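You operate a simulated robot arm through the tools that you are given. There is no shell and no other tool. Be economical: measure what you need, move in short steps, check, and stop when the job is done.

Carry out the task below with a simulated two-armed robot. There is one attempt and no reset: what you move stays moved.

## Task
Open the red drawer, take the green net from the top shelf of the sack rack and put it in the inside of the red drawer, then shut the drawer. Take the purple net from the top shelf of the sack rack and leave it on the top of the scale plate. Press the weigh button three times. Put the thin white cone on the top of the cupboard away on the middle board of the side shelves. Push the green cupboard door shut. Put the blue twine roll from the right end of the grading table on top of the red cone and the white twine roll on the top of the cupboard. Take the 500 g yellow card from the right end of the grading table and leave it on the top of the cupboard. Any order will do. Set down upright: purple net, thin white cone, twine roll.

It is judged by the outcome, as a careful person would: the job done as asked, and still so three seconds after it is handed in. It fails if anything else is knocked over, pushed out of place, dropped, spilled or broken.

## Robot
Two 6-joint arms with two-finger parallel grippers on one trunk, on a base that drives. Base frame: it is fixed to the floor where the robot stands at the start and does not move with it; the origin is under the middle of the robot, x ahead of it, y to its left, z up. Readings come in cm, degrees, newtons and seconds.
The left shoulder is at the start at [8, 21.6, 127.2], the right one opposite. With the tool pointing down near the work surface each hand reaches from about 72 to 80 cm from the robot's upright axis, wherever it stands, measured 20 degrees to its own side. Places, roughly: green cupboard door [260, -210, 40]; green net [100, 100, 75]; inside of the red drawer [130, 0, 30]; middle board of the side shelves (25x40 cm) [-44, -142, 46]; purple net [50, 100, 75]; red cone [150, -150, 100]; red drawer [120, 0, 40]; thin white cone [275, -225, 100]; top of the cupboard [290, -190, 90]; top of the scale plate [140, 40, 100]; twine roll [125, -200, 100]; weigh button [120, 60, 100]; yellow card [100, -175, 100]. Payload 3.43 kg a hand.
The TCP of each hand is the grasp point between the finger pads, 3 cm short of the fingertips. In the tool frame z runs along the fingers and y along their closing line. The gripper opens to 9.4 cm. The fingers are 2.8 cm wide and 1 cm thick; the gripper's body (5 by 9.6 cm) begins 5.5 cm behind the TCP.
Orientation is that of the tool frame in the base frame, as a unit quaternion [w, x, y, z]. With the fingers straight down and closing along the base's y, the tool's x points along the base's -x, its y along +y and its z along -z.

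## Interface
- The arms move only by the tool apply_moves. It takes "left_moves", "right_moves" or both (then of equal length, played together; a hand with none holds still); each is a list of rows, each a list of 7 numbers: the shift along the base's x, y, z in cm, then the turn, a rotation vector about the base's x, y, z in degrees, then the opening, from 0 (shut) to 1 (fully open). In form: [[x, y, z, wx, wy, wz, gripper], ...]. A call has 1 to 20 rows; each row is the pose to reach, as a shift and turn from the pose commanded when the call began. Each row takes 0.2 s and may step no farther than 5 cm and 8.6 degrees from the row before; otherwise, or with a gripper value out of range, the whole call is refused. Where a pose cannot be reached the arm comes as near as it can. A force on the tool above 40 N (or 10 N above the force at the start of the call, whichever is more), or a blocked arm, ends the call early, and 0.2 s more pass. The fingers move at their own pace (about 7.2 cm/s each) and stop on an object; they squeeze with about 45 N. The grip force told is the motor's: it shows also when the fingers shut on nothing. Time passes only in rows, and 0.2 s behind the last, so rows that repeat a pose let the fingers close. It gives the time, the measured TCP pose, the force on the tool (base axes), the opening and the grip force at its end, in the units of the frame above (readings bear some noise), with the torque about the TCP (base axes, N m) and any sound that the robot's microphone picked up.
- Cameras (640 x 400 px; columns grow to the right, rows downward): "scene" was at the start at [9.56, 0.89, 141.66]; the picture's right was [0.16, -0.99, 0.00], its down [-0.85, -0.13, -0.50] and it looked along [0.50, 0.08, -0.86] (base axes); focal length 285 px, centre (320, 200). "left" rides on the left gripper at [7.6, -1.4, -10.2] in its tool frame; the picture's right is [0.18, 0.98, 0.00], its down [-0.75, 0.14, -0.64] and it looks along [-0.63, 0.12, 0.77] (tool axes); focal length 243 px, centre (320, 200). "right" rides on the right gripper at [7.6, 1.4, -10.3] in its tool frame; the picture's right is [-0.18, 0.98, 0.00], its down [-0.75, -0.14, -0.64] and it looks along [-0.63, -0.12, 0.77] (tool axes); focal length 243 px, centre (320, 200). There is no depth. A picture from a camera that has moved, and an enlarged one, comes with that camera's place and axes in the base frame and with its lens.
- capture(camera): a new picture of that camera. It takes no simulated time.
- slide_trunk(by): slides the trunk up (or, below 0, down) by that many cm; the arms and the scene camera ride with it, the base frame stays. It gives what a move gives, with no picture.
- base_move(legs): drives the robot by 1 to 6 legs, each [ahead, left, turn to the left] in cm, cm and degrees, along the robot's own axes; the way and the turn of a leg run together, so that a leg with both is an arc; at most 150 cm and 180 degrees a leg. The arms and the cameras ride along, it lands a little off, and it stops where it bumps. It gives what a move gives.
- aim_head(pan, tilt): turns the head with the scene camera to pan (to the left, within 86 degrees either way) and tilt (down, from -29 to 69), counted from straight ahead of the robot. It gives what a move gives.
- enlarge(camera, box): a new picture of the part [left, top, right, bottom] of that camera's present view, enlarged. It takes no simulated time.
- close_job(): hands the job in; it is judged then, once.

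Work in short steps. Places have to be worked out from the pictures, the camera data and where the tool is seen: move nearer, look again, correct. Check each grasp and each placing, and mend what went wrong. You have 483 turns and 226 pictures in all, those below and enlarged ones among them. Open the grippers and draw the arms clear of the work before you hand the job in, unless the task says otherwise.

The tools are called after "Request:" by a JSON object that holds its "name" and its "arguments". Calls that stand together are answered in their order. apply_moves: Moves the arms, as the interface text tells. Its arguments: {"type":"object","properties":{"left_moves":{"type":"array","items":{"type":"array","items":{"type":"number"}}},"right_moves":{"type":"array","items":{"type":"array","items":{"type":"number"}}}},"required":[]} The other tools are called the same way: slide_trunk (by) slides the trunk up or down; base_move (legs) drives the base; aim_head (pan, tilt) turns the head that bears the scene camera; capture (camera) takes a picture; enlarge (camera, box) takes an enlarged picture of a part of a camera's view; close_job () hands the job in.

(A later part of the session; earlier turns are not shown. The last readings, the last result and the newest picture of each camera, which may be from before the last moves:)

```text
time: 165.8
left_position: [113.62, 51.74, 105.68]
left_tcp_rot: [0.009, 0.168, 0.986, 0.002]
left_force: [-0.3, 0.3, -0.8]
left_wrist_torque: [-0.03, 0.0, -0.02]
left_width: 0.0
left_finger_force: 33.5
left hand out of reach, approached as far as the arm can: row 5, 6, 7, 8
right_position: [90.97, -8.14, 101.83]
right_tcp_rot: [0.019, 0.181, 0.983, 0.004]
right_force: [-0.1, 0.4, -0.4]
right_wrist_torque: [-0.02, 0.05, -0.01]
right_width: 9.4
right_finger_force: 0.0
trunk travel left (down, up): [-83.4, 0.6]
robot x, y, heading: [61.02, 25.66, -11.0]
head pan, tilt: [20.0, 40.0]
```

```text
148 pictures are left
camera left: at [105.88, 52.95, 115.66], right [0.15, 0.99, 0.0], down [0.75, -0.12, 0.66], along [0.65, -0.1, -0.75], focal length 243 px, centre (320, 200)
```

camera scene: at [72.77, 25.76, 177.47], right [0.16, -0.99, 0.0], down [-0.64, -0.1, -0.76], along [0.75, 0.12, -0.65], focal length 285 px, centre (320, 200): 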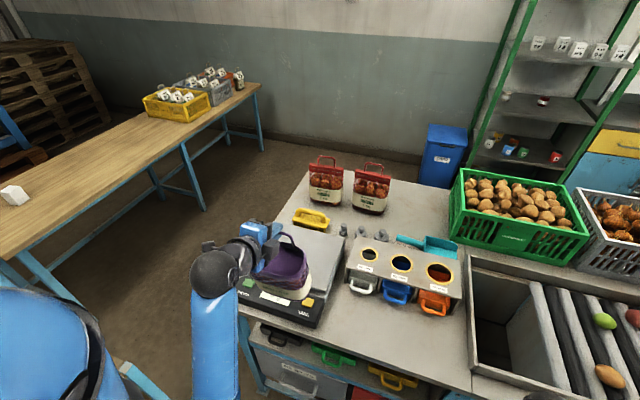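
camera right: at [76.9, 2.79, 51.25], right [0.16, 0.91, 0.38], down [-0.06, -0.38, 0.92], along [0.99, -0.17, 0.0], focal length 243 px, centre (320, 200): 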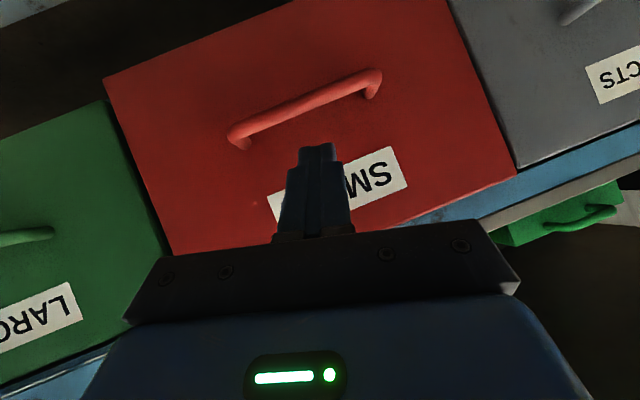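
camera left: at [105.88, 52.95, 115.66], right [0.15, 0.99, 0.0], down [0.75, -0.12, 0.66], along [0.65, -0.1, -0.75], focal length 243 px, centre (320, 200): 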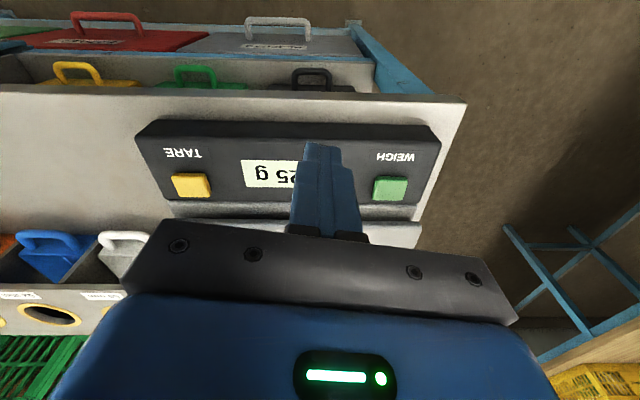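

Button seen at ≈(122,57.6,96.8). Move above it.

Request:
{"name": "apply_moves", "arguments": {"left_moves": [[3, 4, 0, 0, 0, 0, 0], [6, 6.3, 0, 0, 0, 0, 0], [8.2, 6.3, 0, 0, 0, 0, 0]]}}

Request:
{"name": "capture", "arguments": {"camera": "left"}}

Request:
{"name": "enlarge", "arguments": {"camera": "scene", "box": [160, 180, 400, 330]}}

```text
time: 166.6
left_position: [121.9, 57.75, 105.55]
left_tcp_rot: [0.008, 0.167, 0.986, 0.001]
left_force: [-0.2, 0.2, 0.5]
left_wrist_torque: [-0.01, -0.02, 0.03]
left_width: 0.0
left_finger_force: 33.1
right_position: [91.01, -8.09, 101.79]
right_tcp_rot: [0.02, 0.182, 0.983, 0.004]
right_force: [0.0, -0.6, -0.7]
right_wrist_torque: [0.01, 0.03, 0.03]
right_width: 9.43
right_finger_force: 0.1
trunk travel left (down, up): [-83.4, 0.6]
robot x, y, heading: [61.29, 25.14, -11.1]
head pan, tilt: [20.0, 40.0]
```

```text
147 pictures are left
camera left: at [114.18, 59.18, 115.79], right [0.15, 0.99, 0.0], down [0.75, -0.12, 0.65], along [0.65, -0.1, -0.76], focal length 243 px, centre (320, 200)
```

left: 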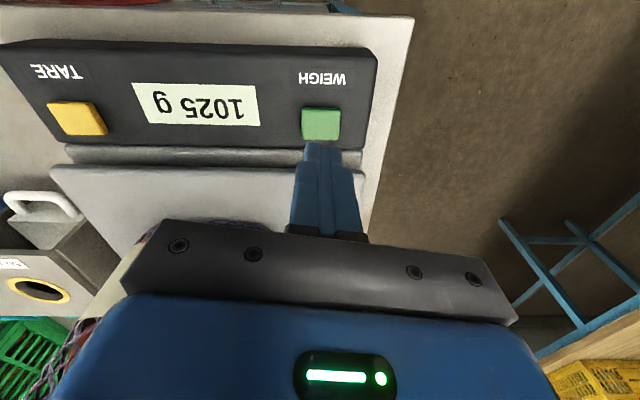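

```text
2.67 times, centred on (280, 255) of scene
camera zoom: at [72.42, 25.68, 177.5], right [0.16, -0.99, 0.0], down [-0.64, -0.1, -0.77], along [0.76, 0.12, -0.64], focal length 761 px, centre (427, 53)
```

zoom: 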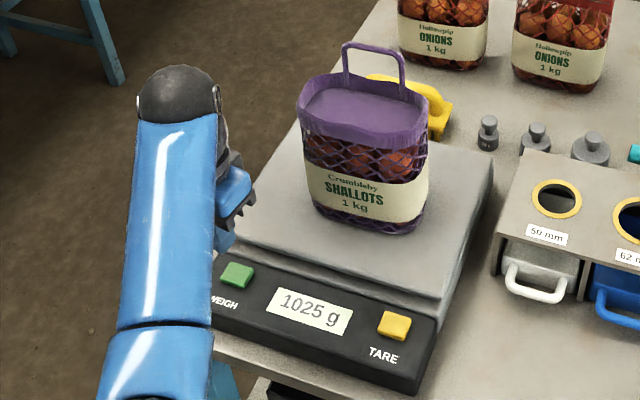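

Aligned over the green button. Descend to just above, then press.

Request:
{"name": "apply_moves", "arguments": {"left_moves": [[0.2, 0.2, -2, 0, 0, 0, 0], [0.2, 0.2, -4, 0, 0, 0, 0], [0.2, 0.2, -5, 0, 0, 0, 0], [0.2, 0.2, -5.5, 0, 0, 0, 0]]}}

Request:
{"name": "apply_moves", "arguments": {"left_moves": [[0, 0, -0.3, 0, 0, 0, 0], [0, 0, -0.6, 0, 0, 0, 0]]}}

```text
time: 167.6
left_position: [121.97, 58.03, 100.04]
left_tcp_rot: [0.008, 0.168, 0.986, 0.0]
left_force: [0.8, 0.8, 0.5]
left_wrist_torque: [0.01, 0.02, -0.02]
left_width: 0.02
left_finger_force: 32.6
right_position: [90.83, -8.13, 101.93]
right_tcp_rot: [0.021, 0.181, 0.983, 0.005]
right_force: [0.4, -0.1, -0.2]
right_wrist_torque: [-0.01, 0.0, 0.02]
right_width: 9.43
right_finger_force: 0.1
trunk travel left (down, up): [-83.4, 0.6]
robot x, y, heading: [61.44, 25.15, -11.0]
head pan, tilt: [20.0, 40.0]
```

```text
time: 168.2
left_position: [121.99, 58.16, 99.44]
left_tcp_rot: [0.009, 0.168, 0.986, 0.0]
left_force: [-0.8, -0.6, -1.0]
left_wrist_torque: [0.01, 0.01, 0.03]
left_width: 0.02
left_finger_force: 32.9
right_position: [90.87, -8.1, 101.87]
right_tcp_rot: [0.021, 0.181, 0.983, 0.005]
right_force: [0.4, -0.1, 0.4]
right_wrist_torque: [0.02, 0.03, 0.06]
right_width: 9.4
right_finger_force: 0.0
trunk travel left (down, up): [-83.4, 0.6]
robot x, y, heading: [60.86, 24.87, -10.9]
head pan, tilt: [20.0, 40.0]
```

No contact yet; continue pressing down in small steps.

Request:
{"name": "apply_moves", "arguments": {"left_moves": [[0, 0, -0.2, 0, 0, 0, 0], [0, 0, -0.4, 0, 0, 0, 0], [0, 0, -0.6, 0, 0, 0, 0]]}}

Request:
{"name": "apply_moves", "arguments": {"left_moves": [[0, 0, -0.2, 0, 0, 0, 0], [0, 0, -0.4, 0, 0, 0, 0]]}}

```text
time: 169.0
left_position: [122.01, 58.1, 98.91]
left_tcp_rot: [0.008, 0.167, 0.986, 0.0]
left_force: [-0.3, -0.3, -0.1]
left_wrist_torque: [0.0, 0.01, -0.01]
left_width: 0.0
left_finger_force: 33.0
right_position: [90.89, -8.1, 101.93]
right_tcp_rot: [0.021, 0.181, 0.983, 0.004]
right_force: [-0.1, 0.0, 0.5]
right_wrist_torque: [0.03, -0.02, 0.01]
right_width: 9.43
right_finger_force: 0.0
trunk travel left (down, up): [-83.4, 0.6]
robot x, y, heading: [60.88, 25.64, -11.1]
head pan, tilt: [20.0, 40.0]
```

```text
time: 169.6
left_position: [122.03, 58.15, 98.44]
left_tcp_rot: [0.008, 0.167, 0.986, 0.0]
left_force: [-0.5, 0.4, 0.8]
left_wrist_torque: [0.03, 0.04, 0.02]
left_width: 0.01
left_finger_force: 33.1
right_position: [90.92, -8.17, 101.92]
right_tcp_rot: [0.02, 0.181, 0.983, 0.005]
right_force: [0.2, 0.1, 1.1]
right_wrist_torque: [0.02, 0.04, 0.0]
right_width: 9.39
right_finger_force: 0.0
trunk travel left (down, up): [-83.4, 0.6]
robot x, y, heading: [61.29, 24.94, -11.0]
head pan, tilt: [20.0, 40.0]
```

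Request:
{"name": "capture", "arguments": {"camera": "left"}}

Request:
{"name": "enlarge", "arguments": {"camera": "scene", "box": [200, 210, 320, 285]}}

```text
145 pictures are left
camera left: at [114.25, 59.43, 108.65], right [0.15, 0.99, 0.0], down [0.75, -0.11, 0.65], along [0.65, -0.1, -0.76], focal length 243 px, centre (320, 200)
```

left: 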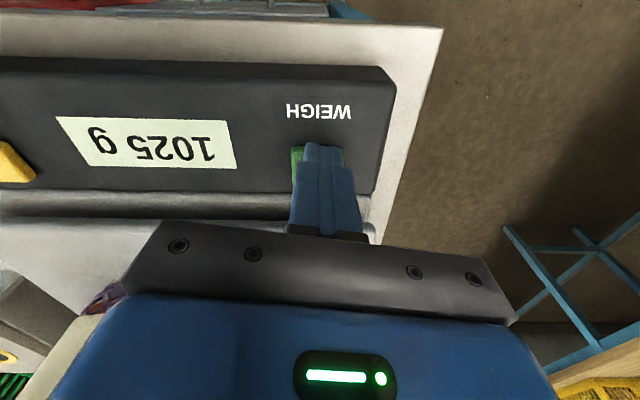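

```text
5.33 times, centred on (260, 248) of scene
camera zoom: at [72.31, 25.75, 177.51], right [0.16, -0.99, 0.0], down [-0.63, -0.1, -0.77], along [0.76, 0.12, -0.64], focal length 1522 px, centre (640, -53)
```

zoom: 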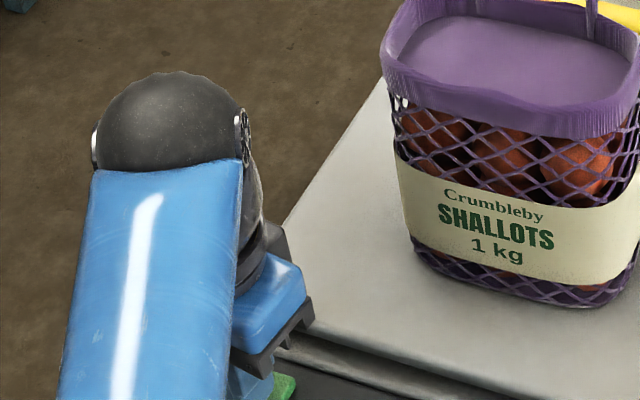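

Tip is right over the button, just above. Keep pressing down.

Request:
{"name": "apply_moves", "arguments": {"left_moves": [[0, 0, -0.3, 0, 0, 0, 0], [0, 0, -0.6, 0, 0, 0, 0]]}}

Request:
{"name": "apply_moves", "arguments": {"left_moves": [[0, 0, -0.3, 0, 0, 0, 0], [0, 0, -0.6, 0, 0, 0, 0]]}}

```text
time: 170.2
left_position: [121.99, 58.2, 98.1]
left_tcp_rot: [0.01, 0.168, 0.986, 0.002]
left_force: [0.6, 1.9, 6.6]
left_wrist_torque: [0.05, -0.02, 0.01]
left_width: 0.0
left_finger_force: 33.2
right_position: [90.87, -8.23, 101.91]
right_tcp_rot: [0.021, 0.181, 0.983, 0.005]
right_force: [-0.3, -0.3, 0.3]
right_wrist_torque: [0.02, 0.01, -0.01]
right_width: 9.43
right_finger_force: 0.0
trunk travel left (down, up): [-83.4, 0.6]
robot x, y, heading: [61.33, 24.98, -11.0]
head pan, tilt: [20.0, 40.0]
heard: click
```

```text
time: 170.8
left_position: [121.89, 58.19, 97.87]
left_tcp_rot: [0.012, 0.168, 0.986, 0.002]
left_force: [3.2, 3.5, 28.3]
left_wrist_torque: [0.06, 0.02, 0.01]
left_width: 0.01
left_finger_force: 33.1
right_position: [90.74, -8.29, 101.92]
right_tcp_rot: [0.021, 0.182, 0.983, 0.005]
right_force: [0.3, -0.8, 0.0]
right_wrist_torque: [-0.03, 0.01, 0.0]
right_width: 9.39
right_finger_force: 0.0
trunk travel left (down, up): [-83.4, 0.6]
robot x, y, heading: [61.07, 24.71, -11.2]
head pan, tilt: [20.0, 40.0]
```

First click heard. Lift fully, then press a second time.

Request:
{"name": "apply_moves", "arguments": {"left_moves": [[0, 0, 0.8, 0, 0, 0, 0], [0, 0, 2, 0, 0, 0, 0], [0, 0, 2, 0, 0, 0, 0]]}}

Request:
{"name": "apply_moves", "arguments": {"left_moves": [[0, 0, -0.7, 0, 0, 0, 0], [0, 0, -1.2, 0, 0, 0, 0], [0, 0, -1.6, 0, 0, 0, 0]]}}

```text
time: 171.6
left_position: [121.79, 58.05, 99.29]
left_tcp_rot: [0.007, 0.167, 0.986, 0.0]
left_force: [-0.9, -0.4, 0.9]
left_wrist_torque: [0.0, -0.02, -0.02]
left_width: 0.02
left_finger_force: 33.1
right_position: [90.85, -8.17, 101.87]
right_tcp_rot: [0.02, 0.182, 0.983, 0.005]
right_force: [-0.2, 0.3, 0.0]
right_wrist_torque: [-0.04, 0.02, 0.04]
right_width: 9.4
right_finger_force: 0.1
trunk travel left (down, up): [-83.4, 0.6]
robot x, y, heading: [61.11, 25.21, -11.2]
head pan, tilt: [20.0, 40.0]
```

```text
time: 172.4
left_position: [121.99, 58.18, 98.05]
left_tcp_rot: [0.01, 0.167, 0.986, 0.002]
left_force: [0.5, 1.0, 12.4]
left_wrist_torque: [0.04, 0.03, -0.03]
left_width: 0.0
left_finger_force: 33.1
right_position: [90.76, -8.18, 101.97]
right_tcp_rot: [0.021, 0.181, 0.983, 0.005]
right_force: [-0.8, -0.3, 0.4]
right_wrist_torque: [0.01, 0.01, -0.03]
right_width: 9.39
right_finger_force: 0.0
trunk travel left (down, up): [-83.4, 0.6]
robot x, y, heading: [60.8, 24.91, -11.3]
head pan, tilt: [20.0, 40.0]
heard: click
```

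Second click. Lift and press a third time, then lift away.

Request:
{"name": "apply_moves", "arguments": {"left_moves": [[0, 0, 0.8, 0, 0, 0, 0], [0, 0, 1.8, 0, 0, 0, 0], [0, 0, 1.8, 0, 0, 0, 0]]}}

Request:
{"name": "apply_moves", "arguments": {"left_moves": [[0, 0, -0.7, 0, 0, 0, 0], [0, 0, -1.4, 0, 0, 0, 0], [0, 0, -1.8, 0, 0, 0, 0]]}}

Request:
{"name": "apply_moves", "arguments": {"left_moves": [[0, 0, 1.5, 0, 0, 0, 0], [0, 0, 4, 0, 0, 0, 0], [0, 0, 7, 0, 0, 0, 0], [-4, 1, 8, 0, 0, 0, 0], [-8, 1, 8, 0, 0, 0, 0], [-12, 1, 8, 0, 0, 0, 0]]}}

Request:
{"name": "capture", "arguments": {"camera": "scene"}}

```text
time: 173.2
left_position: [121.84, 58.12, 99.49]
left_tcp_rot: [0.008, 0.167, 0.986, 0.001]
left_force: [0.1, 0.3, 0.3]
left_wrist_torque: [0.01, 0.05, 0.02]
left_width: 0.0
left_finger_force: 33.0
right_position: [90.85, -8.15, 101.76]
right_tcp_rot: [0.021, 0.181, 0.983, 0.004]
right_force: [0.3, 0.2, 0.9]
right_wrist_torque: [0.01, 0.02, 0.01]
right_width: 9.38
right_finger_force: 0.1
trunk travel left (down, up): [-83.4, 0.6]
robot x, y, heading: [61.01, 25.03, -10.9]
head pan, tilt: [20.0, 40.0]
```

```text
time: 174.0
left_position: [122.0, 58.13, 97.98]
left_tcp_rot: [0.011, 0.167, 0.986, 0.001]
left_force: [0.3, 0.3, 13.9]
left_wrist_torque: [0.04, 0.02, 0.05]
left_width: 0.01
left_finger_force: 32.8
right_position: [90.76, -8.05, 101.96]
right_tcp_rot: [0.022, 0.181, 0.983, 0.005]
right_force: [-0.2, 0.1, -0.4]
right_wrist_torque: [-0.06, 0.0, -0.01]
right_width: 9.4
right_finger_force: 0.1
trunk travel left (down, up): [-83.4, 0.6]
robot x, y, heading: [60.94, 24.88, -11.2]
head pan, tilt: [20.0, 40.0]
heard: click
```

```text
time: 175.4
left_position: [109.93, 59.11, 105.29]
left_tcp_rot: [0.009, 0.167, 0.986, 0.001]
left_force: [-0.4, -0.9, 0.5]
left_wrist_torque: [0.01, -0.01, 0.0]
left_width: 0.0
left_finger_force: 33.3
left hand out of reach, approached as far as the arm can: row 6
right_position: [90.76, -8.05, 101.91]
right_tcp_rot: [0.02, 0.182, 0.983, 0.004]
right_force: [-0.3, 0.2, 0.4]
right_wrist_torque: [0.03, 0.0, 0.01]
right_width: 9.4
right_finger_force: 0.1
trunk travel left (down, up): [-83.4, 0.6]
robot x, y, heading: [60.92, 25.14, -11.0]
head pan, tilt: [20.0, 40.0]
```

```text
143 pictures are left
camera scene: at [72.09, 25.66, 177.53], right [0.16, -0.99, 0.0], down [-0.63, -0.1, -0.77], along [0.76, 0.12, -0.64], focal length 285 px, centre (320, 200)
```

scene: 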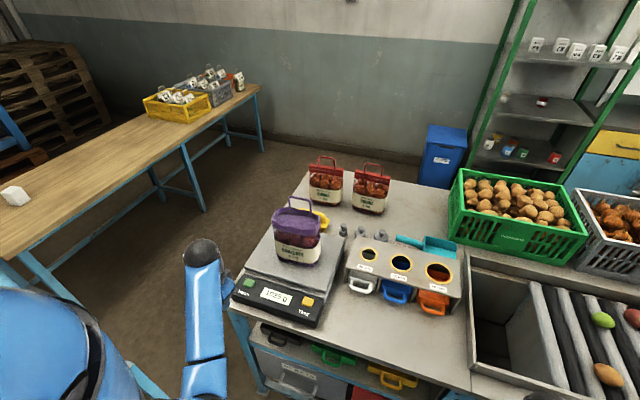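

Three clicks done; net still upright. Back off from the table, and look right along it.

Request:
{"name": "base_move", "arguments": {"legs": [[-28, 0, 0]]}}

Request:
{"name": "aim_head", "arguments": {"pan": -75, "tilt": 25}}

Request:
{"name": "capture", "arguments": {"camera": "scene"}}

```text
time: 177.4
left_position: [82.98, 64.49, 105.1]
left_tcp_rot: [0.008, 0.167, 0.986, 0.001]
left_force: [0.1, 0.4, 0.3]
left_wrist_torque: [0.0, 0.0, -0.04]
left_width: 0.0
left_finger_force: 33.2
right_position: [63.8, -2.86, 101.92]
right_tcp_rot: [0.019, 0.18, 0.983, 0.005]
right_force: [-0.1, -1.1, -0.3]
right_wrist_torque: [0.01, 0.06, 0.03]
right_width: 9.37
right_finger_force: 0.1
trunk travel left (down, up): [-83.4, 0.6]
robot x, y, heading: [34.02, 30.26, -10.7]
head pan, tilt: [20.0, 40.0]
```

```text
time: 179.1
left_position: [82.78, 64.55, 105.15]
left_tcp_rot: [0.009, 0.168, 0.986, 0.001]
left_force: [-0.3, 0.0, -0.9]
left_wrist_torque: [0.01, 0.02, -0.01]
left_width: 0.01
left_finger_force: 33.5
right_position: [63.53, -2.69, 101.95]
right_tcp_rot: [0.02, 0.179, 0.984, 0.005]
right_force: [-0.8, 0.3, 0.2]
right_wrist_torque: [-0.01, -0.02, 0.0]
right_width: 9.42
right_finger_force: 0.1
trunk travel left (down, up): [-83.4, 0.6]
robot x, y, heading: [33.47, 30.58, -10.7]
head pan, tilt: [-75.0, 25.0]
```

```text
142 pictures are left
camera scene: at [37.15, 20.54, 179.85], right [-1.0, -0.07, 0.0], down [-0.03, 0.42, -0.91], along [0.06, -0.9, -0.42], focal length 285 px, centre (320, 200)
```

scene: 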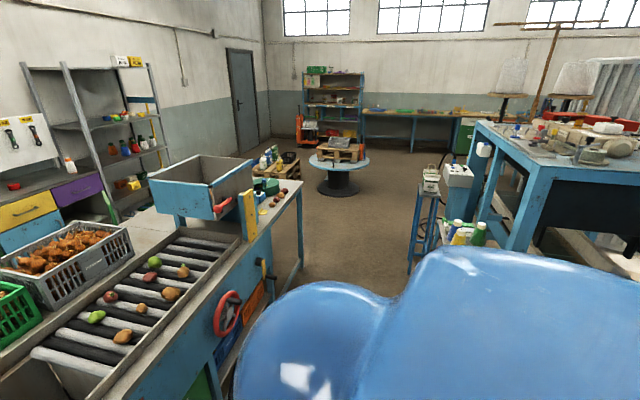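

Zoom on the right end of the grading table and on the cupboard.

Request:
{"name": "enlarge", "arguments": {"camera": "scene", "box": [200, 130, 344, 220]}}

Request:
{"name": "enlarge", "arguments": {"camera": "scene", "box": [0, 90, 192, 230]}}

```text
4.44 times, centred on (272, 175) of scene
camera zoom: at [37.15, 20.54, 179.85], right [-1.0, -0.07, 0.0], down [-0.03, 0.42, -0.91], along [0.06, -0.9, -0.42], focal length 1268 px, centre (533, 311)
```

zoom: 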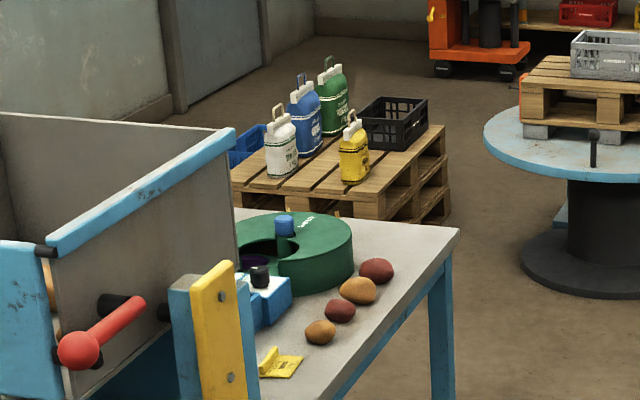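

```text
2.86 times, centred on (96, 160) of scene
camera zoom: at [37.15, 20.54, 179.85], right [-1.0, -0.07, 0.0], down [-0.03, 0.42, -0.91], along [0.06, -0.9, -0.42], focal length 816 px, centre (960, 314)
```

zoom: 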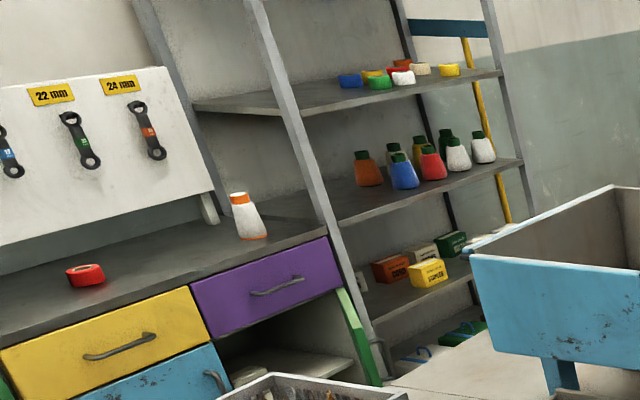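

Retract the left hand closer, then strafe right along the table.

Request:
{"name": "apply_moves", "arguments": {"left_moves": [[-4.5, -1, -1, 0, 0, 0, 0.5], [-9, -2, -2, 0, 0, 0, 1], [-13.5, -4, -3, 0, 0, 0, 1], [-18, -6, -4, 0, 0, 0, 1]]}}

Request:
{"name": "base_move", "arguments": {"legs": [[10, -150, 0], [0, -20, 0]]}}

Request:
{"name": "aim_head", "arguments": {"pan": -15, "tilt": 35}}

Request:
{"name": "capture", "arguments": {"camera": "scene"}}

```text
refused: row 3 steps farther than a row can; nothing moved
```

```text
refused: leg 1 is longer than a leg can be; nothing moved
```

```text
time: 180.4
left_position: [82.66, 64.53, 105.12]
left_tcp_rot: [0.009, 0.168, 0.986, 0.001]
left_force: [0.6, 0.4, 0.4]
left_wrist_torque: [0.02, -0.05, 0.01]
left_width: 0.0
left_finger_force: 32.6
right_position: [63.61, -2.77, 101.89]
right_tcp_rot: [0.021, 0.181, 0.983, 0.003]
right_force: [-0.2, 0.4, 0.1]
right_wrist_torque: [-0.02, -0.01, -0.03]
right_width: 9.4
right_finger_force: 0.0
trunk travel left (down, up): [-83.4, 0.6]
robot x, y, heading: [33.78, 30.45, -10.7]
head pan, tilt: [-15.0, 35.0]
```

```text
139 pictures are left
camera scene: at [44.44, 25.87, 178.27], right [-0.44, -0.9, 0.0], down [-0.52, 0.25, -0.82], along [0.74, -0.36, -0.57], focal length 285 px, centre (320, 200)
```

scene: 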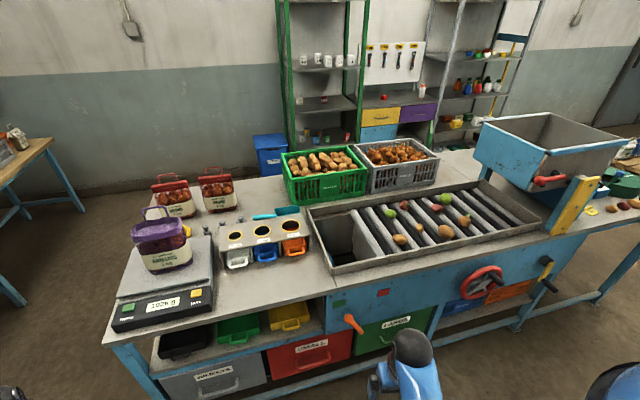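

Fix the step sizes and repeat.

Request:
{"name": "apply_moves", "arguments": {"left_moves": [[-4.5, -1, -1, 0, 0, 0, 0.5], [-9, -2, -2, 0, 0, 0, 1], [-13, -3, -3, 0, 0, 0, 1], [-17, -4, -4, 0, 0, 0, 1]]}}

Request:
{"name": "base_move", "arguments": {"legs": [[10, -140, 0], [0, -25, 0]]}}

Request:
{"name": "capture", "arguments": {"camera": "scene"}}

```text
time: 181.6
left_position: [68.44, 61.29, 102.47]
left_tcp_rot: [0.031, 0.179, 0.983, 0.017]
left_force: [0.1, -0.1, -0.6]
left_wrist_torque: [-0.01, 0.02, 0.01]
left_width: 9.38
left_finger_force: 0.1
right_position: [63.65, -2.77, 101.92]
right_tcp_rot: [0.02, 0.18, 0.983, 0.005]
right_force: [-0.6, -0.4, -0.3]
right_wrist_torque: [0.01, 0.03, 0.01]
right_width: 9.41
right_finger_force: 0.0
trunk travel left (down, up): [-83.4, 0.6]
robot x, y, heading: [33.69, 30.27, -10.9]
head pan, tilt: [-15.0, 35.0]
stopped in row 4 (left hand): the arm was blocked; the commanded pose is now the measured one
```

```text
time: 189.9
left_position: [46.85, -101.13, 102.5]
left_tcp_rot: [0.032, 0.179, 0.983, 0.016]
left_force: [-0.2, -0.2, -1.0]
left_wrist_torque: [-0.01, 0.01, 0.0]
left_width: 9.39
left_finger_force: 0.0
right_position: [41.43, -165.32, 101.91]
right_tcp_rot: [0.02, 0.184, 0.983, 0.002]
right_force: [0.4, 0.2, 0.8]
right_wrist_torque: [0.0, -0.02, 0.0]
right_width: 9.42
right_finger_force: 0.0
trunk travel left (down, up): [-83.4, 0.6]
robot x, y, heading: [11.72, -131.98, -11.5]
head pan, tilt: [-15.0, 35.0]
```

```text
138 pictures are left
camera scene: at [22.58, -136.24, 178.28], right [-0.44, -0.9, 0.0], down [-0.51, 0.25, -0.82], along [0.73, -0.37, -0.57], focal length 285 px, centre (320, 200)
```

scene: 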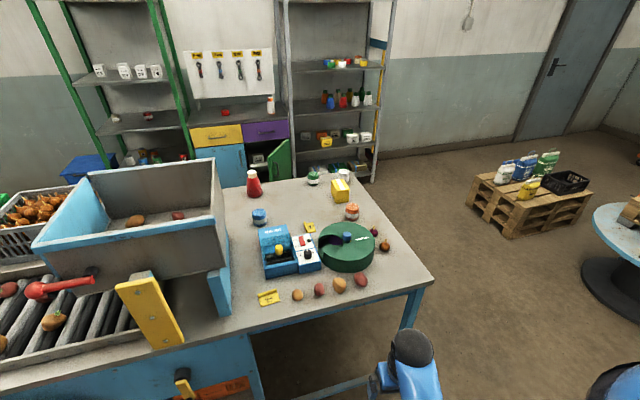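

Now the table's right end is visible. Zoom for details.

Request:
{"name": "enlarge", "arguments": {"camera": "scene", "box": [220, 155, 428, 310]}}

Request:
{"name": "enlarge", "arguments": {"camera": "scene", "box": [180, 60, 400, 200]}}

```text
2.58 times, centred on (324, 232) of scene
camera zoom: at [22.58, -136.24, 178.28], right [-0.44, -0.9, 0.0], down [-0.51, 0.25, -0.82], along [0.73, -0.37, -0.57], focal length 737 px, centre (310, 116)
```

zoom: 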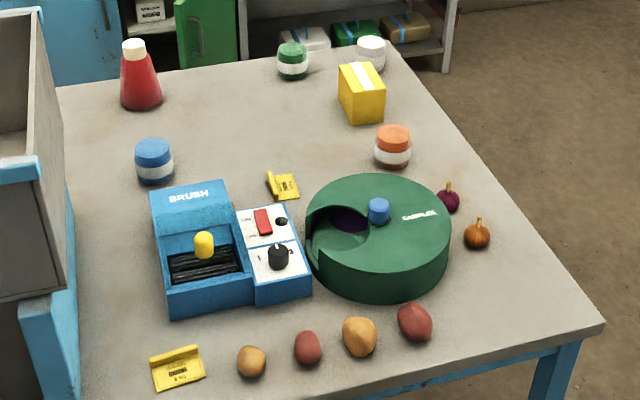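

```text
2.86 times, centred on (290, 130) of scene
camera zoom: at [22.58, -136.24, 178.28], right [-0.44, -0.9, 0.0], down [-0.51, 0.25, -0.82], along [0.73, -0.37, -0.57], focal length 816 px, centre (406, 400)
```

zoom: 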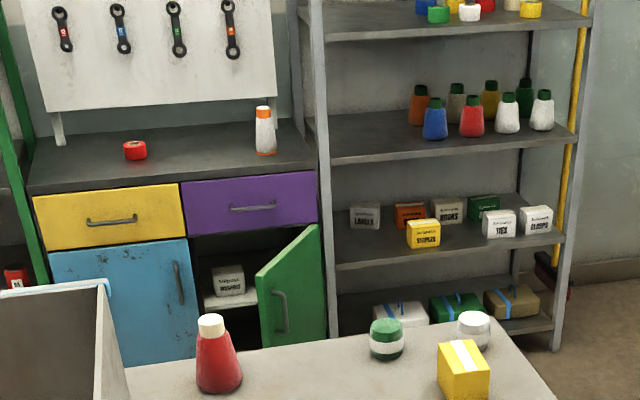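

I see blue, orange, green, white twine rolls, a red cone near the back, and two yellow cards. I look right for obstacles (side shelves) before driving around the table's end.

Request:
{"name": "aim_head", "arguments": {"pan": -86, "tilt": 35}}

Request:
{"name": "capture", "arguments": {"camera": "scene"}}

```text
time: 191.4
left_position: [46.82, -101.25, 102.56]
left_tcp_rot: [0.033, 0.179, 0.983, 0.018]
left_force: [0.2, -0.6, -0.5]
left_wrist_torque: [0.0, 0.01, -0.03]
left_width: 9.4
left_finger_force: 0.0
right_position: [41.4, -165.53, 101.84]
right_tcp_rot: [0.02, 0.184, 0.983, 0.005]
right_force: [0.3, 0.4, 0.0]
right_wrist_torque: [0.02, 0.0, -0.02]
right_width: 9.41
right_finger_force: 0.1
trunk travel left (down, up): [-83.4, 0.6]
robot x, y, heading: [11.64, -131.94, -11.4]
head pan, tilt: [-85.9, 35.0]
```

```text
135 pictures are left
camera scene: at [13.46, -141.64, 178.27], right [-0.99, 0.13, 0.0], down [0.07, 0.57, -0.82], along [-0.1, -0.81, -0.57], focal length 285 px, centre (320, 200)
```

scene: 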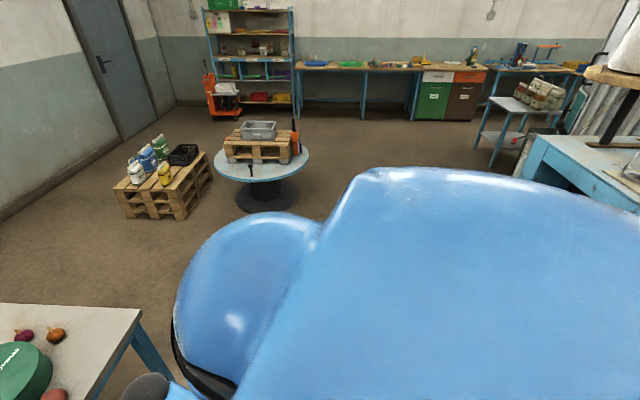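

Drive slightly forward and right past the table's end, then ahead beyond it.

Request:
{"name": "base_move", "arguments": {"legs": [[12, -20, 0], [0, -108, 0]]}}

Request:
{"name": "aim_head", "arguments": {"pan": 0, "tilt": 30}}

Request:
{"name": "capture", "arguments": {"camera": "scene"}}

```text
time: 198.2
left_position: [33.71, -228.55, 102.65]
left_tcp_rot: [0.033, 0.176, 0.984, 0.018]
left_force: [-0.1, 0.4, 0.3]
left_wrist_torque: [0.0, 0.0, 0.03]
left_width: 9.41
left_finger_force: 0.1
right_position: [28.89, -292.72, 102.04]
right_tcp_rot: [0.021, 0.179, 0.984, 0.004]
right_force: [0.8, 0.1, 0.7]
right_wrist_torque: [0.0, 0.01, -0.01]
right_width: 9.41
right_finger_force: 0.0
trunk travel left (down, up): [-83.4, 0.6]
robot x, y, heading: [-1.01, -259.58, -10.9]
head pan, tilt: [-85.9, 35.0]
```

```text
time: 199.8
left_position: [33.69, -228.54, 102.62]
left_tcp_rot: [0.033, 0.175, 0.984, 0.019]
left_force: [-0.1, 0.6, -0.3]
left_wrist_torque: [0.03, -0.02, 0.0]
left_width: 9.37
left_finger_force: 0.0
right_position: [28.81, -292.83, 102.0]
right_tcp_rot: [0.02, 0.18, 0.983, 0.005]
right_force: [0.3, 0.4, -0.2]
right_wrist_torque: [-0.01, -0.01, -0.03]
right_width: 9.41
right_finger_force: 0.1
trunk travel left (down, up): [-83.4, 0.6]
robot x, y, heading: [-0.96, -259.98, -11.0]
head pan, tilt: [0.0, 30.0]
```

```text
134 pictures are left
camera scene: at [10.66, -262.14, 179.05], right [-0.19, -0.98, 0.0], down [-0.49, 0.09, -0.87], along [0.85, -0.16, -0.5], focal length 285 px, centre (320, 200)
```

scene: 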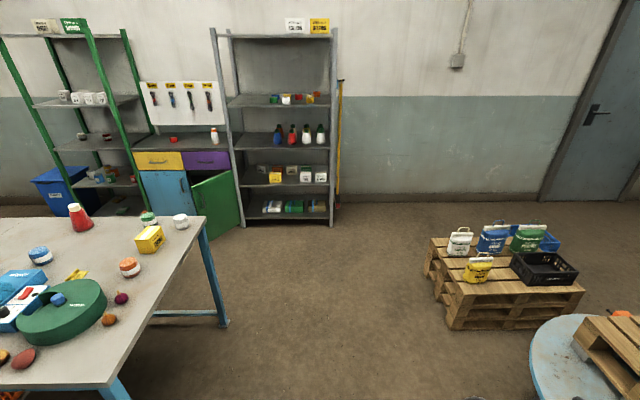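

All positions triangulated well. The cupboard's green door stands ~45° open into the aisle; I'll close it first. Drive ahead past the table's right end.

Request:
{"name": "base_move", "arguments": {"legs": [[145, 0, 0], [40, 0, 0], [0, 45, 0]]}}

Request:
{"name": "aim_head", "arguments": {"pan": 20, "tilt": 40}}

Request:
{"name": "capture", "arguments": {"camera": "scene"}}

```text
time: 211.5
left_position: [224.64, -219.44, 102.78]
left_tcp_rot: [0.033, 0.175, 0.984, 0.02]
left_force: [0.0, 0.5, 0.3]
left_wrist_torque: [-0.01, 0.0, 0.01]
left_width: 9.4
left_finger_force: 0.1
right_position: [219.7, -283.9, 101.84]
right_tcp_rot: [0.021, 0.179, 0.984, 0.005]
right_force: [-0.2, 0.5, 1.3]
right_wrist_torque: [0.01, -0.02, 0.01]
right_width: 9.42
right_finger_force: 0.0
trunk travel left (down, up): [-83.4, 0.6]
robot x, y, heading: [190.12, -250.5, -10.8]
head pan, tilt: [0.0, 30.0]
```

```text
time: 212.3
left_position: [224.72, -219.28, 102.63]
left_tcp_rot: [0.034, 0.175, 0.984, 0.019]
left_force: [0.0, -0.9, -0.1]
left_wrist_torque: [-0.01, -0.01, -0.03]
left_width: 9.4
left_finger_force: 0.1
right_position: [219.8, -283.6, 102.02]
right_tcp_rot: [0.019, 0.18, 0.984, 0.004]
right_force: [0.0, 0.4, -0.4]
right_wrist_torque: [-0.01, 0.0, 0.02]
right_width: 9.42
right_finger_force: 0.0
trunk travel left (down, up): [-83.4, 0.6]
robot x, y, heading: [189.73, -250.21, -10.7]
head pan, tilt: [20.0, 40.0]
```

```text
133 pictures are left
camera scene: at [201.09, -249.74, 177.51], right [0.16, -0.99, 0.0], down [-0.63, -0.1, -0.77], along [0.76, 0.12, -0.64], focal length 285 px, centre (320, 200)
```

scene: 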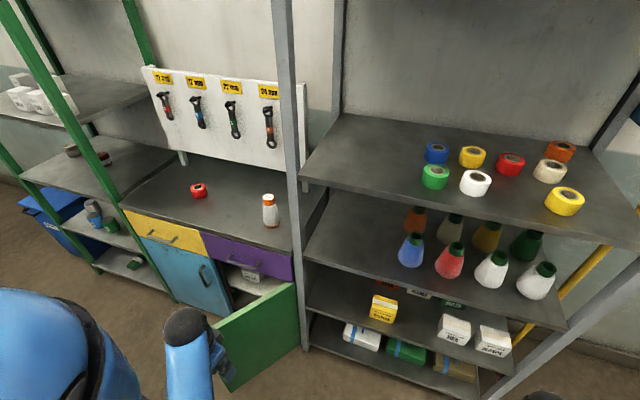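

Door: hinge ≈(275,-227), free edge ≈(253.5,-194), top z≈61. Move to (207,-224), heading 0, and lower the trunk.

Request:
{"name": "base_move", "arguments": {"legs": [[10, 29, 10.7]]}}

Request:
{"name": "slide_trunk", "arguments": {"by": -40}}

Request:
{"name": "slide_trunk", "arguments": {"by": -12}}

Request:
{"name": "aim_head", "arguments": {"pan": 10, "tilt": 45}}

Request:
{"name": "capture", "arguments": {"camera": "scene"}}

```text
time: 214.4
left_position: [230.93, -185.98, 102.75]
left_tcp_rot: [0.032, 0.085, 0.996, 0.023]
left_force: [-0.4, -0.5, 0.2]
left_wrist_torque: [0.01, 0.01, 0.0]
left_width: 9.4
left_finger_force: 0.1
right_position: [237.88, -250.13, 101.91]
right_tcp_rot: [0.02, 0.088, 0.996, 0.008]
right_force: [0.2, 0.1, -0.4]
right_wrist_torque: [0.03, -0.02, 0.01]
right_width: 9.39
right_finger_force: 0.0
trunk travel left (down, up): [-83.4, 0.6]
robot x, y, heading: [202.33, -222.97, -0.1]
head pan, tilt: [20.0, 40.0]
```

```text
time: 218.2
left_position: [231.03, -185.76, 62.66]
left_tcp_rot: [0.032, 0.084, 0.996, 0.021]
left_force: [-0.6, 0.2, 0.4]
left_wrist_torque: [0.0, 0.01, 0.0]
left_width: 9.38
left_finger_force: 0.0
right_position: [237.88, -249.89, 61.93]
right_tcp_rot: [0.02, 0.088, 0.996, 0.007]
right_force: [-0.5, 0.4, 0.6]
right_wrist_torque: [-0.05, 0.03, -0.01]
right_width: 9.42
right_finger_force: 0.0
trunk travel left (down, up): [-43.4, 40.6]
robot x, y, heading: [202.55, -222.66, -0.2]
head pan, tilt: [20.0, 40.0]
```

```text
time: 219.7
left_position: [230.84, -185.78, 50.66]
left_tcp_rot: [0.032, 0.084, 0.996, 0.023]
left_force: [-0.6, -0.6, -0.2]
left_wrist_torque: [-0.02, -0.06, -0.02]
left_width: 9.4
left_finger_force: 0.0
right_position: [237.92, -249.89, 49.91]
right_tcp_rot: [0.02, 0.088, 0.996, 0.006]
right_force: [0.8, -0.1, -0.8]
right_wrist_torque: [0.02, 0.0, 0.02]
right_width: 9.37
right_finger_force: 0.0
trunk travel left (down, up): [-31.4, 52.6]
robot x, y, heading: [202.45, -222.82, -0.6]
head pan, tilt: [20.0, 40.0]
```

```text
time: 220.4
left_position: [231.0, -185.88, 50.66]
left_tcp_rot: [0.031, 0.085, 0.996, 0.022]
left_force: [-0.1, -0.7, -1.1]
left_wrist_torque: [-0.03, -0.03, 0.04]
left_width: 9.39
left_finger_force: 0.0
right_position: [237.89, -250.0, 49.95]
right_tcp_rot: [0.02, 0.089, 0.996, 0.006]
right_force: [0.4, 0.3, 1.1]
right_wrist_torque: [0.01, 0.01, -0.02]
right_width: 9.38
right_finger_force: 0.0
trunk travel left (down, up): [-31.4, 52.6]
robot x, y, heading: [202.36, -223.22, -0.2]
head pan, tilt: [10.0, 45.0]
```

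```text
132 pictures are left
camera scene: at [213.37, -221.56, 124.79], right [0.17, -0.99, 0.0], down [-0.7, -0.12, -0.71], along [0.7, 0.12, -0.71], focal length 285 px, centre (320, 200)
```

scene: 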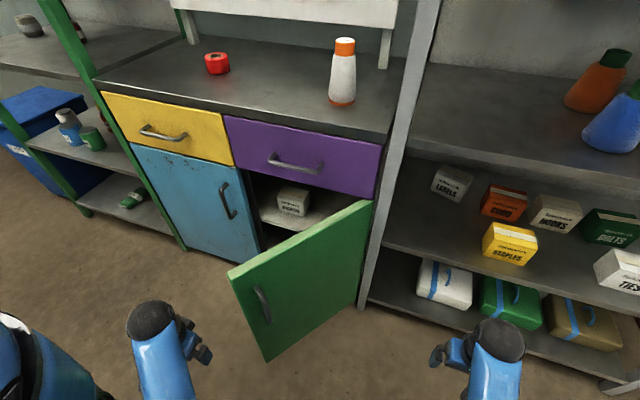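

Clear view. Bring the left hand (fist) over to y≈-206 in front of the door, pitching it forward.

Request:
{"name": "apply_moves", "arguments": {"left_moves": [[0, -4, 0, 0, 0, 0, 0.5], [0, -8, 0, 0, 0, 0, 0], [0, -12, -1, 0, -8, 0, 0], [0, -16, -2, 0, -16, 0, 0], [0, -19, -3, 0, -24, 0, 0], [0, -20, -4, 0, -32, 0, 0], [0, -20, -4, 0, -40, 0, 0], [0, -20, -4, 0, -48, 0, 0], [0, -20, -4, 0, -56, 0, 0]]}}

Request:
{"name": "capture", "arguments": {"camera": "scene"}}

```text
time: 222.4
left_position: [230.77, -205.82, 46.55]
left_tcp_rot: [0.495, 0.065, 0.864, 0.058]
left_force: [0.8, 0.0, 0.4]
left_wrist_torque: [-0.01, 0.04, -0.03]
left_width: 0.01
left_finger_force: 33.1
right_position: [237.93, -249.83, 49.93]
right_tcp_rot: [0.02, 0.088, 0.996, 0.005]
right_force: [-0.2, -0.7, -0.3]
right_wrist_torque: [-0.01, 0.0, -0.01]
right_width: 9.38
right_finger_force: 0.1
trunk travel left (down, up): [-31.4, 52.6]
robot x, y, heading: [202.09, -222.87, -0.3]
head pan, tilt: [10.0, 45.0]
```

```text
131 pictures are left
camera scene: at [213.43, -221.52, 124.78], right [0.17, -0.99, 0.0], down [-0.7, -0.12, -0.71], along [0.7, 0.12, -0.71], focal length 285 px, centre (320, 200)
```

scene: 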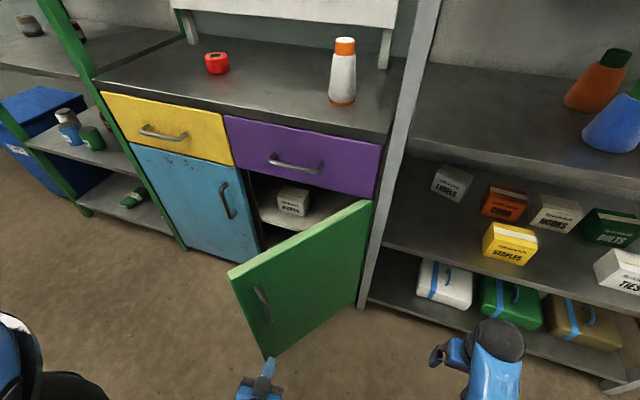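

Push forward: up to the door, then along its arc.

Request:
{"name": "apply_moves", "arguments": {"left_moves": [[4.5, 0, 0, 0, 0, 0, 0], [9, 0, 0, 0, 0, 0, 0], [13.5, 0, 0, 0, 0, 0, 0], [18, 0.2, 0, 0, 0, 0, 0], [22, 0.4, 0, 0, 0, 0, 0], [25, 0.7, 0, 0, 0, 0, 0], [28, 1.2, 0, 0, 0, 0, 0], [31, 1.8, 0, 0, 0, 0, 0], [34, 2.4, 0, 0, 0, 0, 0]]}}

Request:
{"name": "capture", "arguments": {"camera": "scene"}}

```text
time: 224.4
left_position: [265.06, -203.4, 46.62]
left_tcp_rot: [0.495, 0.065, 0.865, 0.058]
left_force: [1.2, -0.7, -0.1]
left_wrist_torque: [0.0, -0.01, -0.04]
left_width: 0.02
left_finger_force: 33.5
right_position: [237.98, -249.95, 49.77]
right_tcp_rot: [0.02, 0.088, 0.996, 0.006]
right_force: [-0.2, -0.6, 0.5]
right_wrist_torque: [-0.01, 0.01, -0.02]
right_width: 9.4
right_finger_force: 0.0
trunk travel left (down, up): [-31.4, 52.6]
robot x, y, heading: [202.26, -222.57, -0.4]
head pan, tilt: [10.0, 45.0]
```

```text
130 pictures are left
camera scene: at [213.44, -221.56, 124.78], right [0.17, -0.99, 0.0], down [-0.7, -0.12, -0.71], along [0.7, 0.12, -0.71], focal length 285 px, centre (320, 200)
```

scene: 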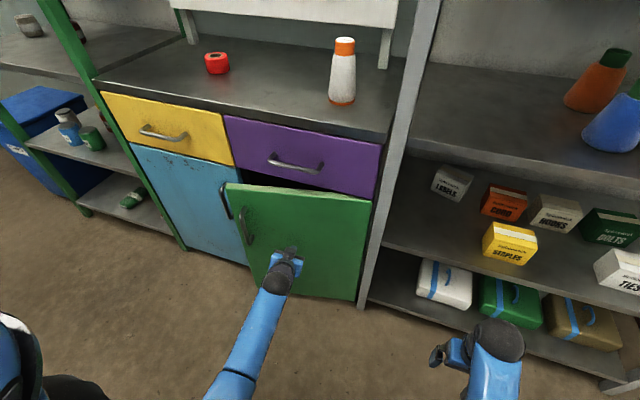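

Door is mostly closed. Push on until it stops.

Request:
{"name": "apply_moves", "arguments": {"left_moves": [[2, 0.4, 0, 0, 0, 0, 0], [4, 0.7, 0, 0, 0, 0, 0], [6, 1, 0, 0, 0, 0, 0], [7.5, 1.2, 0, 0, 0, 0, 0], [9, 1.4, 0, 0, 0, 0, 0], [10.5, 1.6, 0, 0, 0, 0, 0], [12, 1.8, 0, 0, 0, 0, 0]]}}

Request:
{"name": "capture", "arguments": {"camera": "scene"}}

```text
time: 225.5
left_position: [271.93, -202.36, 46.51]
left_tcp_rot: [0.495, 0.064, 0.864, 0.059]
left_force: [-20.5, -1.8, 12.7]
left_wrist_torque: [-0.13, -0.25, -0.28]
left_width: 0.01
left_finger_force: 32.8
right_position: [237.92, -249.79, 49.84]
right_tcp_rot: [0.02, 0.088, 0.996, 0.007]
right_force: [0.3, 0.3, -0.9]
right_wrist_torque: [0.0, 0.03, 0.02]
right_width: 9.4
right_finger_force: 0.0
trunk travel left (down, up): [-31.4, 52.6]
robot x, y, heading: [202.12, -222.71, -0.1]
head pan, tilt: [10.0, 45.0]
stopped in row 5 (left hand): the force on the tool passed its limit at 219 N (the readings are from after the stop); the commanded pose is now the measured one
```

```text
129 pictures are left
camera scene: at [213.27, -221.56, 124.8], right [0.17, -0.99, 0.0], down [-0.7, -0.12, -0.71], along [0.7, 0.12, -0.71], focal length 285 px, centre (320, 200)
```

scene: 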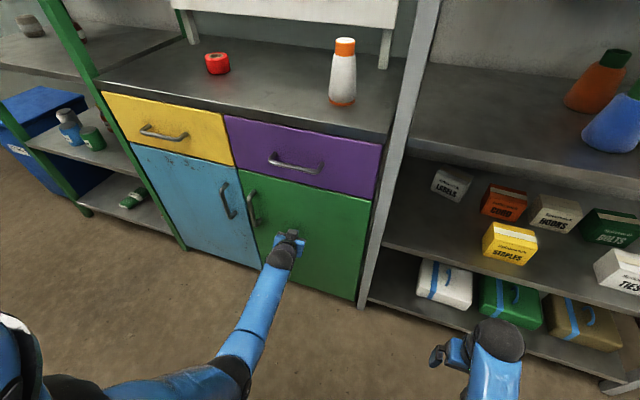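

Door is shut. Retract the left hand, straighten it, raise the trunk, and turn around to face the table's back side.

Request:
{"name": "apply_moves", "arguments": {"left_moves": [[-4, 0, 0, 0, 0, 0, 0], [-8, 0, 0, 0, 0, 0, 0], [-12, 0, 0, 0, 0, 0, 0], [-16, 1, 0, 0, 8, 0, 0], [-20, 3, 0, 0, 16, 0, 0], [-24, 5, 0, 0, 24, 0, 0.5], [-28, 7, 1, 0, 32, 0, 1], [-32, 9, 2, 0, 40, 0, 1], [-36, 11, 3, 0, 48, 0, 1], [-38, 13, 3, 0, 56, 0, 1]]}}

Request:
{"name": "slide_trunk", "arguments": {"by": 40}}

Request:
{"name": "slide_trunk", "arguments": {"by": 12}}

Request:
{"name": "base_move", "arguments": {"legs": [[6, 0, 0], [0, 0, 169.5]]}}

Request:
{"name": "aim_head", "arguments": {"pan": 0, "tilt": 45}}

Request:
{"name": "capture", "arguments": {"camera": "scene"}}

```text
time: 227.7
left_position: [233.86, -189.22, 49.46]
left_tcp_rot: [0.028, 0.085, 0.996, 0.021]
left_force: [-0.3, -0.6, 0.4]
left_wrist_torque: [0.01, -0.04, -0.01]
left_width: 9.4
left_finger_force: 0.0
right_position: [238.01, -249.88, 49.92]
right_tcp_rot: [0.02, 0.088, 0.996, 0.006]
right_force: [0.4, -0.4, -0.1]
right_wrist_torque: [0.03, 0.02, 0.0]
right_width: 9.41
right_finger_force: 0.1
trunk travel left (down, up): [-31.4, 52.6]
robot x, y, heading: [202.62, -222.88, -0.5]
head pan, tilt: [10.0, 45.0]
```

```text
time: 231.5
left_position: [233.86, -189.29, 89.47]
left_tcp_rot: [0.03, 0.085, 0.996, 0.02]
left_force: [-0.1, -0.4, -0.6]
left_wrist_torque: [-0.01, -0.02, 0.0]
left_width: 9.4
left_finger_force: 0.0
right_position: [238.05, -249.86, 89.89]
right_tcp_rot: [0.02, 0.089, 0.996, 0.005]
right_force: [0.5, 0.3, -0.1]
right_wrist_torque: [0.02, -0.01, -0.02]
right_width: 9.4
right_finger_force: 0.0
trunk travel left (down, up): [-71.4, 12.6]
robot x, y, heading: [202.23, -222.82, -0.9]
head pan, tilt: [10.0, 45.0]
```

```text
time: 233.0
left_position: [233.78, -189.34, 101.58]
left_tcp_rot: [0.031, 0.084, 0.996, 0.02]
left_force: [-0.6, 0.8, -0.1]
left_wrist_torque: [-0.03, 0.04, -0.02]
left_width: 9.4
left_finger_force: 0.1
right_position: [237.94, -249.87, 101.97]
right_tcp_rot: [0.02, 0.089, 0.996, 0.006]
right_force: [0.9, -1.5, 0.6]
right_wrist_torque: [-0.01, 0.03, -0.02]
right_width: 9.41
right_finger_force: 0.0
trunk travel left (down, up): [-83.4, 0.6]
robot x, y, heading: [202.75, -222.93, -0.4]
head pan, tilt: [10.0, 45.0]
```

```text
time: 240.9
left_position: [171.37, -249.99, 101.59]
left_tcp_rot: [0.018, 0.984, -0.174, -0.032]
left_force: [-0.8, -0.8, 0.5]
left_wrist_torque: [0.0, 0.01, 0.01]
left_width: 9.4
left_finger_force: 0.0
right_position: [178.32, -189.72, 101.9]
right_tcp_rot: [0.004, 0.984, -0.178, -0.02]
right_force: [0.0, 0.6, -0.1]
right_wrist_torque: [0.0, 0.01, -0.02]
right_width: 9.4
right_finger_force: 0.0
trunk travel left (down, up): [-83.4, 0.6]
robot x, y, heading: [208.38, -222.79, 169.1]
head pan, tilt: [10.0, 45.0]
```

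```text
time: 241.6
left_position: [171.32, -249.94, 101.48]
left_tcp_rot: [0.018, 0.984, -0.173, -0.032]
left_force: [0.9, -0.7, 0.2]
left_wrist_torque: [-0.01, -0.04, 0.02]
left_width: 9.4
left_finger_force: 0.0
right_position: [178.29, -189.68, 101.92]
right_tcp_rot: [0.005, 0.984, -0.178, -0.02]
right_force: [0.0, -0.3, -0.1]
right_wrist_torque: [-0.02, 0.0, 0.01]
right_width: 9.4
right_finger_force: 0.1
trunk travel left (down, up): [-83.4, 0.6]
robot x, y, heading: [208.33, -223.04, 169.2]
head pan, tilt: [0.0, 45.0]
```

```text
128 pictures are left
camera scene: at [197.36, -220.88, 176.79], right [0.18, 0.98, 0.0], down [0.69, -0.13, -0.71], along [-0.69, 0.13, -0.71], focal length 285 px, centre (320, 200)
```

scene: 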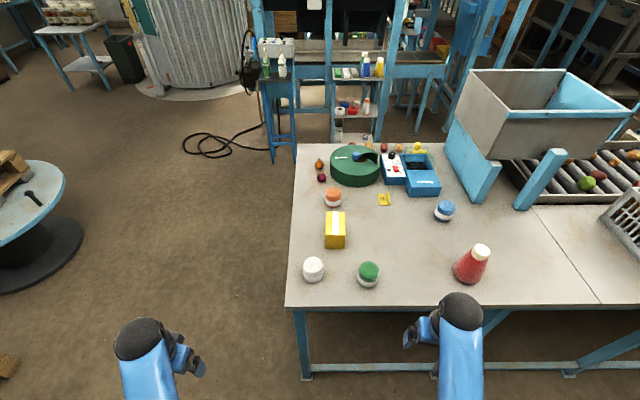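

Zoom on the table objects from behind and on the side shelves beyond.

Request:
{"name": "enlarge", "arguments": {"camera": "scene", "box": [280, 130, 520, 310]}}

Request:
{"name": "enlarge", "arguments": {"camera": "scene", "box": [240, 30, 440, 160]}}

Request:
{"name": "enlarge", "arguments": {"camera": "scene", "box": [370, 135, 450, 210]}}

```text
2.22 times, centred on (400, 220) of scene
camera zoom: at [197.36, -220.88, 176.79], right [0.18, 0.98, 0.0], down [0.69, -0.13, -0.71], along [-0.69, 0.13, -0.71], focal length 634 px, centre (142, 156)
```

zoom: 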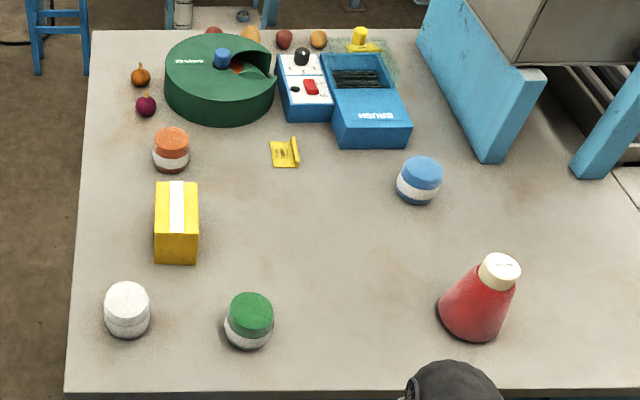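

```text
3.08 times, centred on (340, 95) of scene
camera zoom: at [197.36, -220.88, 176.79], right [0.18, 0.98, 0.0], down [0.69, -0.13, -0.71], along [-0.69, 0.13, -0.71], focal length 878 px, centre (258, 523)
```

zoom: 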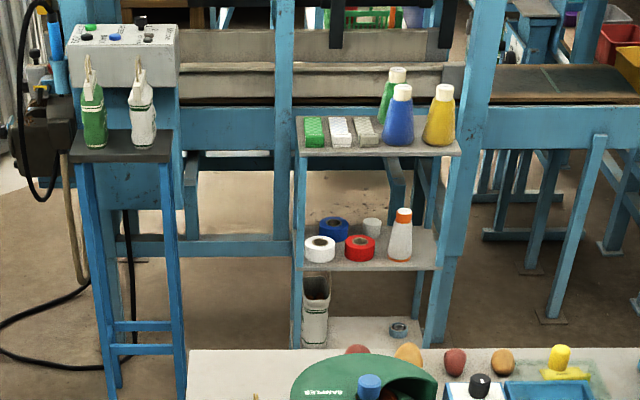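

```text
5.33 times, centred on (410, 172) of scene
camera zoom: at [197.36, -220.88, 176.79], right [0.18, 0.98, 0.0], down [0.69, -0.13, -0.71], along [-0.69, 0.13, -0.71], focal length 1522 px, centre (-160, 347)
```

zoom: 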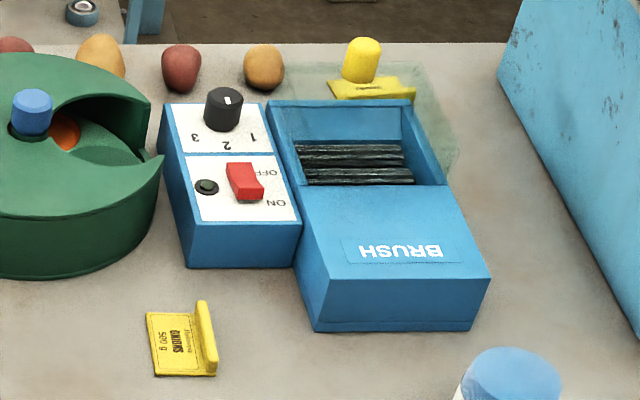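

The rear card appears to be "ONIONS 500 g". Check both card texts closer.

Request:
{"name": "enlarge", "arguments": {"camera": "scene", "box": [374, 185, 398, 209]}}

Request:
{"name": "enlarge", "arguments": {"camera": "scene", "box": [405, 138, 435, 158]}}

```text
16.00 times, centred on (386, 197) of scene
camera zoom: at [197.36, -220.88, 176.79], right [0.18, 0.98, 0.0], down [0.69, -0.13, -0.71], along [-0.69, 0.13, -0.71], focal length 4567 px, centre (-736, 248)
```

zoom: 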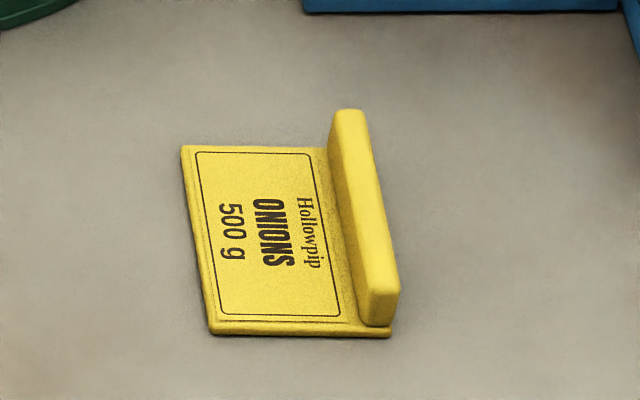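

```text
16.00 times, centred on (420, 148) of scene
camera zoom: at [197.36, -220.88, 176.79], right [0.18, 0.98, 0.0], down [0.69, -0.13, -0.71], along [-0.69, 0.13, -0.71], focal length 4567 px, centre (-1280, 1032)
```

zoom: 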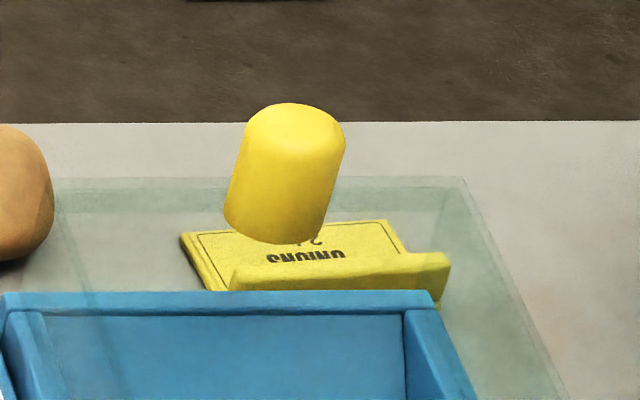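

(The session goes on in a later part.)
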